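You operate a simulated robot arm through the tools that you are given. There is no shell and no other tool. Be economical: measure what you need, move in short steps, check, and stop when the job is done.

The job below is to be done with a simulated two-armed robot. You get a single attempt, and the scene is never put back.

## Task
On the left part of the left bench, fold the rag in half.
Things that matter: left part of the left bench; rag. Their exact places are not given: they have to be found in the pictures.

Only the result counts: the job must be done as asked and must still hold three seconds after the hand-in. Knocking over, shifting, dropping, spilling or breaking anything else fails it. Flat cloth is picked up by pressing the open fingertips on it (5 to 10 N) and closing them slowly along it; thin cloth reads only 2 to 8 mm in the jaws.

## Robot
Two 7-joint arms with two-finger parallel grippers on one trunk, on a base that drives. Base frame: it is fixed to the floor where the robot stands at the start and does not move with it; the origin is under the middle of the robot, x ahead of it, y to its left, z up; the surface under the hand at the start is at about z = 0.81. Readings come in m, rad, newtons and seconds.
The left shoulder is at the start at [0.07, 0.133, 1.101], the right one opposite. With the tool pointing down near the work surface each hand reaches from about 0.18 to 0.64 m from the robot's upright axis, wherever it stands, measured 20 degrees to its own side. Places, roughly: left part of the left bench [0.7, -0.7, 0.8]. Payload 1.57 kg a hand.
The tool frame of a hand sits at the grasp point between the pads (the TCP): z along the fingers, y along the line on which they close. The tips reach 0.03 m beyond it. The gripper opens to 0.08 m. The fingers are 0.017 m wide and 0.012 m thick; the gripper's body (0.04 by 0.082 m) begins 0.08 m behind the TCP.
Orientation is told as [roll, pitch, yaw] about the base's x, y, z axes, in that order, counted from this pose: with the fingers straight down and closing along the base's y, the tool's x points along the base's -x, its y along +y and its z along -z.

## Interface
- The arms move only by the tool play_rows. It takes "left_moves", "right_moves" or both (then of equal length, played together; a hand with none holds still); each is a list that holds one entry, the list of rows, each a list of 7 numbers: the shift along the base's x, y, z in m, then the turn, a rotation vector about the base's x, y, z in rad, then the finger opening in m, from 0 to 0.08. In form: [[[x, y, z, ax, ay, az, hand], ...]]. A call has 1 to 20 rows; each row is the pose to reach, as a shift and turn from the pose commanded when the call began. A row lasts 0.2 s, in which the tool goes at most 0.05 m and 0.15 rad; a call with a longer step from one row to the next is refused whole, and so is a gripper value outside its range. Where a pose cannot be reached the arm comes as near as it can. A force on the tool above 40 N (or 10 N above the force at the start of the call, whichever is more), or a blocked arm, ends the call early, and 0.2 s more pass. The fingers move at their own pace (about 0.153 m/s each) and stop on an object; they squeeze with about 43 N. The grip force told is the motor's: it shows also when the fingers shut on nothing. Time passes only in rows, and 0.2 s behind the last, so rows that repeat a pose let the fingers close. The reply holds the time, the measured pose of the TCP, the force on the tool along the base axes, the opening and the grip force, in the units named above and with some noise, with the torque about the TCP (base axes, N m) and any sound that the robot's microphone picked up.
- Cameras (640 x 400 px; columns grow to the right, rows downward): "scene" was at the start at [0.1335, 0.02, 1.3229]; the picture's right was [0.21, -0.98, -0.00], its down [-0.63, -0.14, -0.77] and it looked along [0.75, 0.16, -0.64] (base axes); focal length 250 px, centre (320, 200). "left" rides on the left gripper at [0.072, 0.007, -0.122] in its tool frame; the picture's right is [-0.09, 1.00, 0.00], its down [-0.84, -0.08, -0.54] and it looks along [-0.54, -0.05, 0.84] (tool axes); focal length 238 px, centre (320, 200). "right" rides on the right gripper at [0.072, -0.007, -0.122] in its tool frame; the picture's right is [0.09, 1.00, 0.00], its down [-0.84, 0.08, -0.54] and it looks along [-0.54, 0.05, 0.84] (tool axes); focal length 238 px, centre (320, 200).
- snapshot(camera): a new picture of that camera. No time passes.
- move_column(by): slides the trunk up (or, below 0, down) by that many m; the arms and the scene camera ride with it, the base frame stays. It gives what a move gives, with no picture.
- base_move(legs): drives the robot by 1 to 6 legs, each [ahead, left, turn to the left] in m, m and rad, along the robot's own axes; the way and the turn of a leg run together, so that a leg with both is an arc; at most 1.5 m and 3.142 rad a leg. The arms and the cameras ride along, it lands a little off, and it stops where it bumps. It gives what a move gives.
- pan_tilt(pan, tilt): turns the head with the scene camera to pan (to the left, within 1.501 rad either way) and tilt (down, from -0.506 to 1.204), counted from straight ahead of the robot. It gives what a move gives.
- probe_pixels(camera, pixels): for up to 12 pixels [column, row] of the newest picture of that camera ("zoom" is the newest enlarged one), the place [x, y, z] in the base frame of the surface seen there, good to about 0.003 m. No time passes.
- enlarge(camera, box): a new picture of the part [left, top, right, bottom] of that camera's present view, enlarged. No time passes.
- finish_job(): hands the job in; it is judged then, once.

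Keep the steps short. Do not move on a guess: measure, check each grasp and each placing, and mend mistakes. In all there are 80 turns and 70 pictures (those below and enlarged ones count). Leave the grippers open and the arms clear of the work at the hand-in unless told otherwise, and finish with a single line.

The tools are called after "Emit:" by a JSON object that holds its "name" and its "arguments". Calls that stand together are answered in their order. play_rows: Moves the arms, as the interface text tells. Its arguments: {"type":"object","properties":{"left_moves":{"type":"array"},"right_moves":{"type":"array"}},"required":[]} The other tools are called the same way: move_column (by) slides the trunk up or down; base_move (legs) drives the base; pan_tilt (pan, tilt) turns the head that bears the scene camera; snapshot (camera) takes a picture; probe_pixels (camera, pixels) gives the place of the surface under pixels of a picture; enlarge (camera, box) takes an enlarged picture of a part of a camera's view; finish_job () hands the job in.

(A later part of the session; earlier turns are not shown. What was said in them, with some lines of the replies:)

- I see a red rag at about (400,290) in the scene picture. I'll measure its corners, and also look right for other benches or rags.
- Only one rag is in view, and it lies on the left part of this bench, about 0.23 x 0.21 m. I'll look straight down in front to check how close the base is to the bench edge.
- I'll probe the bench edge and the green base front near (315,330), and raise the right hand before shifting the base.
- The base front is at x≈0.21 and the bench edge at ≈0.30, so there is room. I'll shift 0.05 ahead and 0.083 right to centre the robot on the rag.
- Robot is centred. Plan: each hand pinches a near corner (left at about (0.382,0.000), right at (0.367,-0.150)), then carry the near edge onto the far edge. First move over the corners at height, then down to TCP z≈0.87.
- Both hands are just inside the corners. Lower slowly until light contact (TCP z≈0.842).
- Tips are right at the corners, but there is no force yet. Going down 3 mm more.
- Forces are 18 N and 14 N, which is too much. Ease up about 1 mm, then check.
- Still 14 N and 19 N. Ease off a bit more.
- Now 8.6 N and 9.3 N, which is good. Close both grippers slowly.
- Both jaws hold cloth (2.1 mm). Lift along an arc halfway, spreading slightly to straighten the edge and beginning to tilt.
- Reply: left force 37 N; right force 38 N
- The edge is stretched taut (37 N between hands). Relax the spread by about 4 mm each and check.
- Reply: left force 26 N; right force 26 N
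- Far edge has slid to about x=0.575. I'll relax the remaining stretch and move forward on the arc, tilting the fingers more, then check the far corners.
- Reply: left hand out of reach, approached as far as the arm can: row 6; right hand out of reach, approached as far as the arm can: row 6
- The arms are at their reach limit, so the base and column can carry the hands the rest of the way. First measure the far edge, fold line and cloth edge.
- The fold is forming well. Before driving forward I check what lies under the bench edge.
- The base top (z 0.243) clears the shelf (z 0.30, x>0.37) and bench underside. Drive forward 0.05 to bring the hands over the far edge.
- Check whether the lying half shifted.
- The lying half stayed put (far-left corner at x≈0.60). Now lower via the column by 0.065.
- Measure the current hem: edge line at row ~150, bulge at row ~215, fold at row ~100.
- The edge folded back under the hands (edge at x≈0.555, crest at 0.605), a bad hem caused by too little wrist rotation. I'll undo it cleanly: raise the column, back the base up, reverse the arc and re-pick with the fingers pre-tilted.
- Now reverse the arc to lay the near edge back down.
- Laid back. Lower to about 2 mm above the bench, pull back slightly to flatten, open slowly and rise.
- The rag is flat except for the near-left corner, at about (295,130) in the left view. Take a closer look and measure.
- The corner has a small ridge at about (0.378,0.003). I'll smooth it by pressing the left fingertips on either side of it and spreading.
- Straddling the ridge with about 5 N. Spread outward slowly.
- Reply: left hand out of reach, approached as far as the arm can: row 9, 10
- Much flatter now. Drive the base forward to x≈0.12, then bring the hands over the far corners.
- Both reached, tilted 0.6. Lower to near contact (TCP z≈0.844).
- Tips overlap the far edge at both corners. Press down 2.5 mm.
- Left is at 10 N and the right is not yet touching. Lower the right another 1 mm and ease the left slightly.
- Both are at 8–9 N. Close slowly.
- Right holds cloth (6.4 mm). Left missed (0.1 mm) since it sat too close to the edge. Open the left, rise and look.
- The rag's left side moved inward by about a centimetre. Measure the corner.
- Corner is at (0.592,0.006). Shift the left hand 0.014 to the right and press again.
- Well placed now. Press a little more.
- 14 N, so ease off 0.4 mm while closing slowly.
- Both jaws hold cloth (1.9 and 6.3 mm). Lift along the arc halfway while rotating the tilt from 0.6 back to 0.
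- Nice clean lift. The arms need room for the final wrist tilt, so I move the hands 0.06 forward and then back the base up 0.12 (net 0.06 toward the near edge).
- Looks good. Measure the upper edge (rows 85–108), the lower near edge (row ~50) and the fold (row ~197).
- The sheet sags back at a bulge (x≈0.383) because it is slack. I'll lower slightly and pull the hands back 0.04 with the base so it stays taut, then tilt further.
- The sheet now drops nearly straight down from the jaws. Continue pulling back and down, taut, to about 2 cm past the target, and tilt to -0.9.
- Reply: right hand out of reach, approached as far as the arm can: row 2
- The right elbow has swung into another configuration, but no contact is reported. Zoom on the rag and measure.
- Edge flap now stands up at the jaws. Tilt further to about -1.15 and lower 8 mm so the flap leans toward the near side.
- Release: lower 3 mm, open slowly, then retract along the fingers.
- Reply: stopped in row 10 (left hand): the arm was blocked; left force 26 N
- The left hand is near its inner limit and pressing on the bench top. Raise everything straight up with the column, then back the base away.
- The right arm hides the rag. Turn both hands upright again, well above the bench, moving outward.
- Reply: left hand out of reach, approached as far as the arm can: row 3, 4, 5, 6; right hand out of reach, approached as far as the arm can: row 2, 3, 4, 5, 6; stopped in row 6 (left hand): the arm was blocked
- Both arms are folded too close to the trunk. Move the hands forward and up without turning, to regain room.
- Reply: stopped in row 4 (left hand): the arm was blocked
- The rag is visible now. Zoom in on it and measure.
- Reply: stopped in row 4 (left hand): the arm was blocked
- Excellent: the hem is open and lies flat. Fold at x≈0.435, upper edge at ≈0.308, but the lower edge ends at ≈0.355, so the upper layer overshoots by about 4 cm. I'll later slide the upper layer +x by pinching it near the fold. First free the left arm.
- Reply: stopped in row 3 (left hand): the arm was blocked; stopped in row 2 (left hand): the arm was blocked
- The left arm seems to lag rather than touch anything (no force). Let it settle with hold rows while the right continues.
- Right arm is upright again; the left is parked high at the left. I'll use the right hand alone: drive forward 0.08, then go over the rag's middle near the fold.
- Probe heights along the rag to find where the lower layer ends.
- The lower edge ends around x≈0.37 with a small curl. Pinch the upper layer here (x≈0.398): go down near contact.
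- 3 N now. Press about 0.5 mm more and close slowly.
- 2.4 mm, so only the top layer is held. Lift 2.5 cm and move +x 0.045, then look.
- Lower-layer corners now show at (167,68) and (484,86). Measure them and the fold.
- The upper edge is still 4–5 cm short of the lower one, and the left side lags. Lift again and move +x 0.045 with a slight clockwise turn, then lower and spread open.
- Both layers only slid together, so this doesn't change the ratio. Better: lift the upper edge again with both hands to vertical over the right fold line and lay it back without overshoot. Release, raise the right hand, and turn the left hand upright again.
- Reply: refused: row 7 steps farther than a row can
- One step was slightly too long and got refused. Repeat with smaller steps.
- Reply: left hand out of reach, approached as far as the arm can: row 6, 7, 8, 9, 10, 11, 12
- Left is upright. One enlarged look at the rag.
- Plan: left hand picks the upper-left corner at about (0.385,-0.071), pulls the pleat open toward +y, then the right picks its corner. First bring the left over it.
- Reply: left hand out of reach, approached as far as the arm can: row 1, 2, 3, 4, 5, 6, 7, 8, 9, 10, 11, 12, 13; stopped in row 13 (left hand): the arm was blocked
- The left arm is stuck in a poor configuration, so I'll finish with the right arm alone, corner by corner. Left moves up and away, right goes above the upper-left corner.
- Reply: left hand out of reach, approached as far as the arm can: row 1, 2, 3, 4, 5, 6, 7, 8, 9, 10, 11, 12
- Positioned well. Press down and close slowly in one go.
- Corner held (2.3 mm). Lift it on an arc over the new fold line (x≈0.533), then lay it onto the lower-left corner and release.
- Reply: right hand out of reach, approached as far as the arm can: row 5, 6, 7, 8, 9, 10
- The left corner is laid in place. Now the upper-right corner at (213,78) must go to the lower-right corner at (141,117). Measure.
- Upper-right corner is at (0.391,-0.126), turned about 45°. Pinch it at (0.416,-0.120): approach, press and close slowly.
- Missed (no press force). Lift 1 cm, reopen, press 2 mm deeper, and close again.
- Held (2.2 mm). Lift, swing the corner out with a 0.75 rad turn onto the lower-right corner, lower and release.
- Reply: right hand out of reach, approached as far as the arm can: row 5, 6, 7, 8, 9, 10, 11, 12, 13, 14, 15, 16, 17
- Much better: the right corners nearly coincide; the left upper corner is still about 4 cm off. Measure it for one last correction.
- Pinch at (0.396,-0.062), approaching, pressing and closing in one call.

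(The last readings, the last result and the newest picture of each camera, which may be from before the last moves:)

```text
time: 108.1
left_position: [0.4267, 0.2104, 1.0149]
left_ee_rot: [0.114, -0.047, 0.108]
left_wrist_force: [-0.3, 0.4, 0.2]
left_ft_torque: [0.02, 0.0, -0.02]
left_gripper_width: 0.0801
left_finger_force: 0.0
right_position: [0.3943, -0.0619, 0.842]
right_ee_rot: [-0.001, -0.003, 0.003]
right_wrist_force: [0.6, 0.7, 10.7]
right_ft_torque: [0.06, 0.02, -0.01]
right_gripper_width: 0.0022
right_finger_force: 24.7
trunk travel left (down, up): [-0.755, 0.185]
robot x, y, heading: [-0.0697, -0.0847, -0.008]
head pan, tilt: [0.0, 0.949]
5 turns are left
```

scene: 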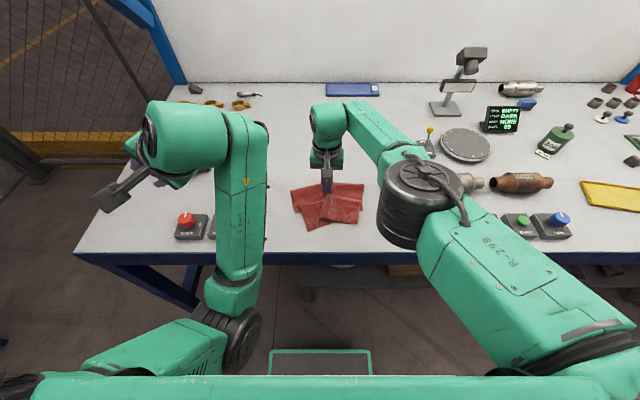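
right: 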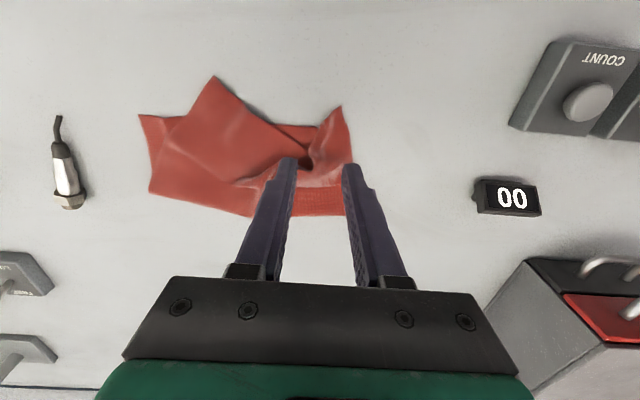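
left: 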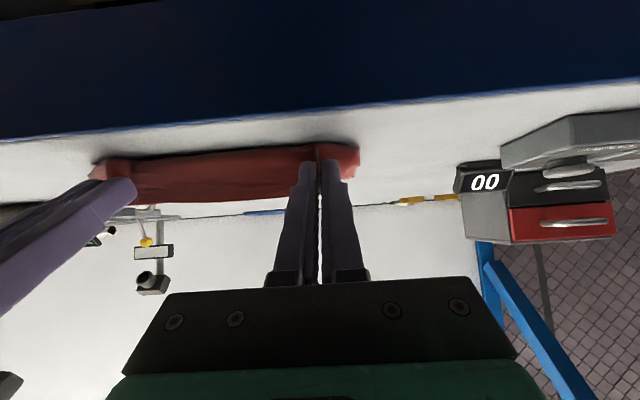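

Held (2.2 mm). Carry the corner on an arc onto the lower-left corner, release, rise and retreat with the gripper open.

Emit:
{"name": "play_rows", "arguments": {"right_moves": [[[0.005, 0.004, 0.02, 0, 0, 0, 0], [0.018, 0.01, 0.042, 0, 0, 0, 0], [0.04, 0.018, 0.06, 0, 0, 0, 0], [0.065, 0.024, 0.07, 0, 0, 0, 0], [0.09, 0.027, 0.072, 0, 0, 0, 0], [0.095, 0.027, 0.07, 0, 0, 0, 0], [0.085, 0.027, 0.068, 0, 0, 0, 0], [0.072, 0.027, 0.055, 0, 0, 0, 0], [0.062, 0.027, 0.038, 0, 0, 0, 0], [0.054, 0.027, 0.02, 0, 0, 0, 0], [0.05, 0.026, 0.008, 0, 0, 0, 0], [0.048, 0.026, 0.005, 0, 0, 0, 0], [0.048, 0.026, 0.005, 0, 0, 0, 0.01], [0.048, 0.026, 0.005, 0, 0, 0, 0.02], [0.048, 0.026, 0.005, 0, 0, 0, 0.03], [0.048, 0.026, 0.03, 0, 0, 0, 0.03], [0.048, 0.026, 0.07, 0, 0, 0, 0.04], [0.04, 0.01, 0.11, 0, 0, 0, 0.05], [0.03, -0.02, 0.14, 0, 0, 0, 0.08], [0.02, -0.06, 0.16, 0, 0, 0, 0.08]]]}}

```text
time: 112.3
left_position: [0.4281, 0.2091, 1.0157]
left_ee_rot: [0.116, -0.047, 0.107]
left_wrist_force: [-0.5, 0.2, -0.1]
left_ft_torque: [0.07, -0.01, 0.0]
left_gripper_width: 0.0799
left_finger_force: 0.1
right_position: [0.4128, -0.124, 1.0005]
right_ee_rot: [0.002, -0.001, 0.003]
right_wrist_force: [-0.4, -0.3, -0.4]
right_ft_torque: [0.02, -0.01, -0.04]
right_gripper_width: 0.0798
right_finger_force: 0.1
right hand out of reach, approached as far as the arm can: row 5, 6, 7
trunk travel left (down, up): [-0.755, 0.185]
robot x, y, heading: [-0.0667, -0.0829, -0.005]
head pan, tilt: [0.0, 0.949]
4 turns are left
```

Released, with no pictures left. Move the right hand clear of the rag to the side.

Emit:
{"name": "play_rows", "arguments": {"right_moves": [[[0, -0.04, 0.02, 0, 0, 0, 0.08], [0, -0.08, 0.04, 0, 0, 0, 0.08], [0, -0.12, 0.05, 0, 0, 0, 0.08], [0, -0.16, 0.05, 0, 0, 0, 0.08], [0, -0.16, 0.05, 0, 0, 0, 0.08]]]}}

```text
time: 113.5
left_position: [0.4284, 0.2108, 1.0139]
left_ee_rot: [0.117, -0.048, 0.108]
left_wrist_force: [0.1, 0.3, 0.4]
left_ft_torque: [-0.02, -0.01, 0.01]
left_gripper_width: 0.0802
left_finger_force: 0.0
right_position: [0.4133, -0.2814, 1.0505]
right_ee_rot: [-0.002, -0.003, 0.005]
right_wrist_force: [0.4, 1.3, -0.6]
right_ft_torque: [-0.02, 0.01, 0.01]
right_gripper_width: 0.0802
right_finger_force: 0.0
trunk travel left (down, up): [-0.755, 0.185]
robot x, y, heading: [-0.0701, -0.0865, 0.002]
head pan, tilt: [0.0, 0.949]
3 turns are left
```

Both arms are clear and both grippers are open, so I'm handing in.

Emit:
{"name": "finish_job", "arguments": {}}

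```text
The job is handed in.
```

The rag was folded over and handed in, but I couldn't check the final result: the last left-corner correction came after my pictures ran out, and the last picture showed the right corners about 2 cm apart and some wrinkles.
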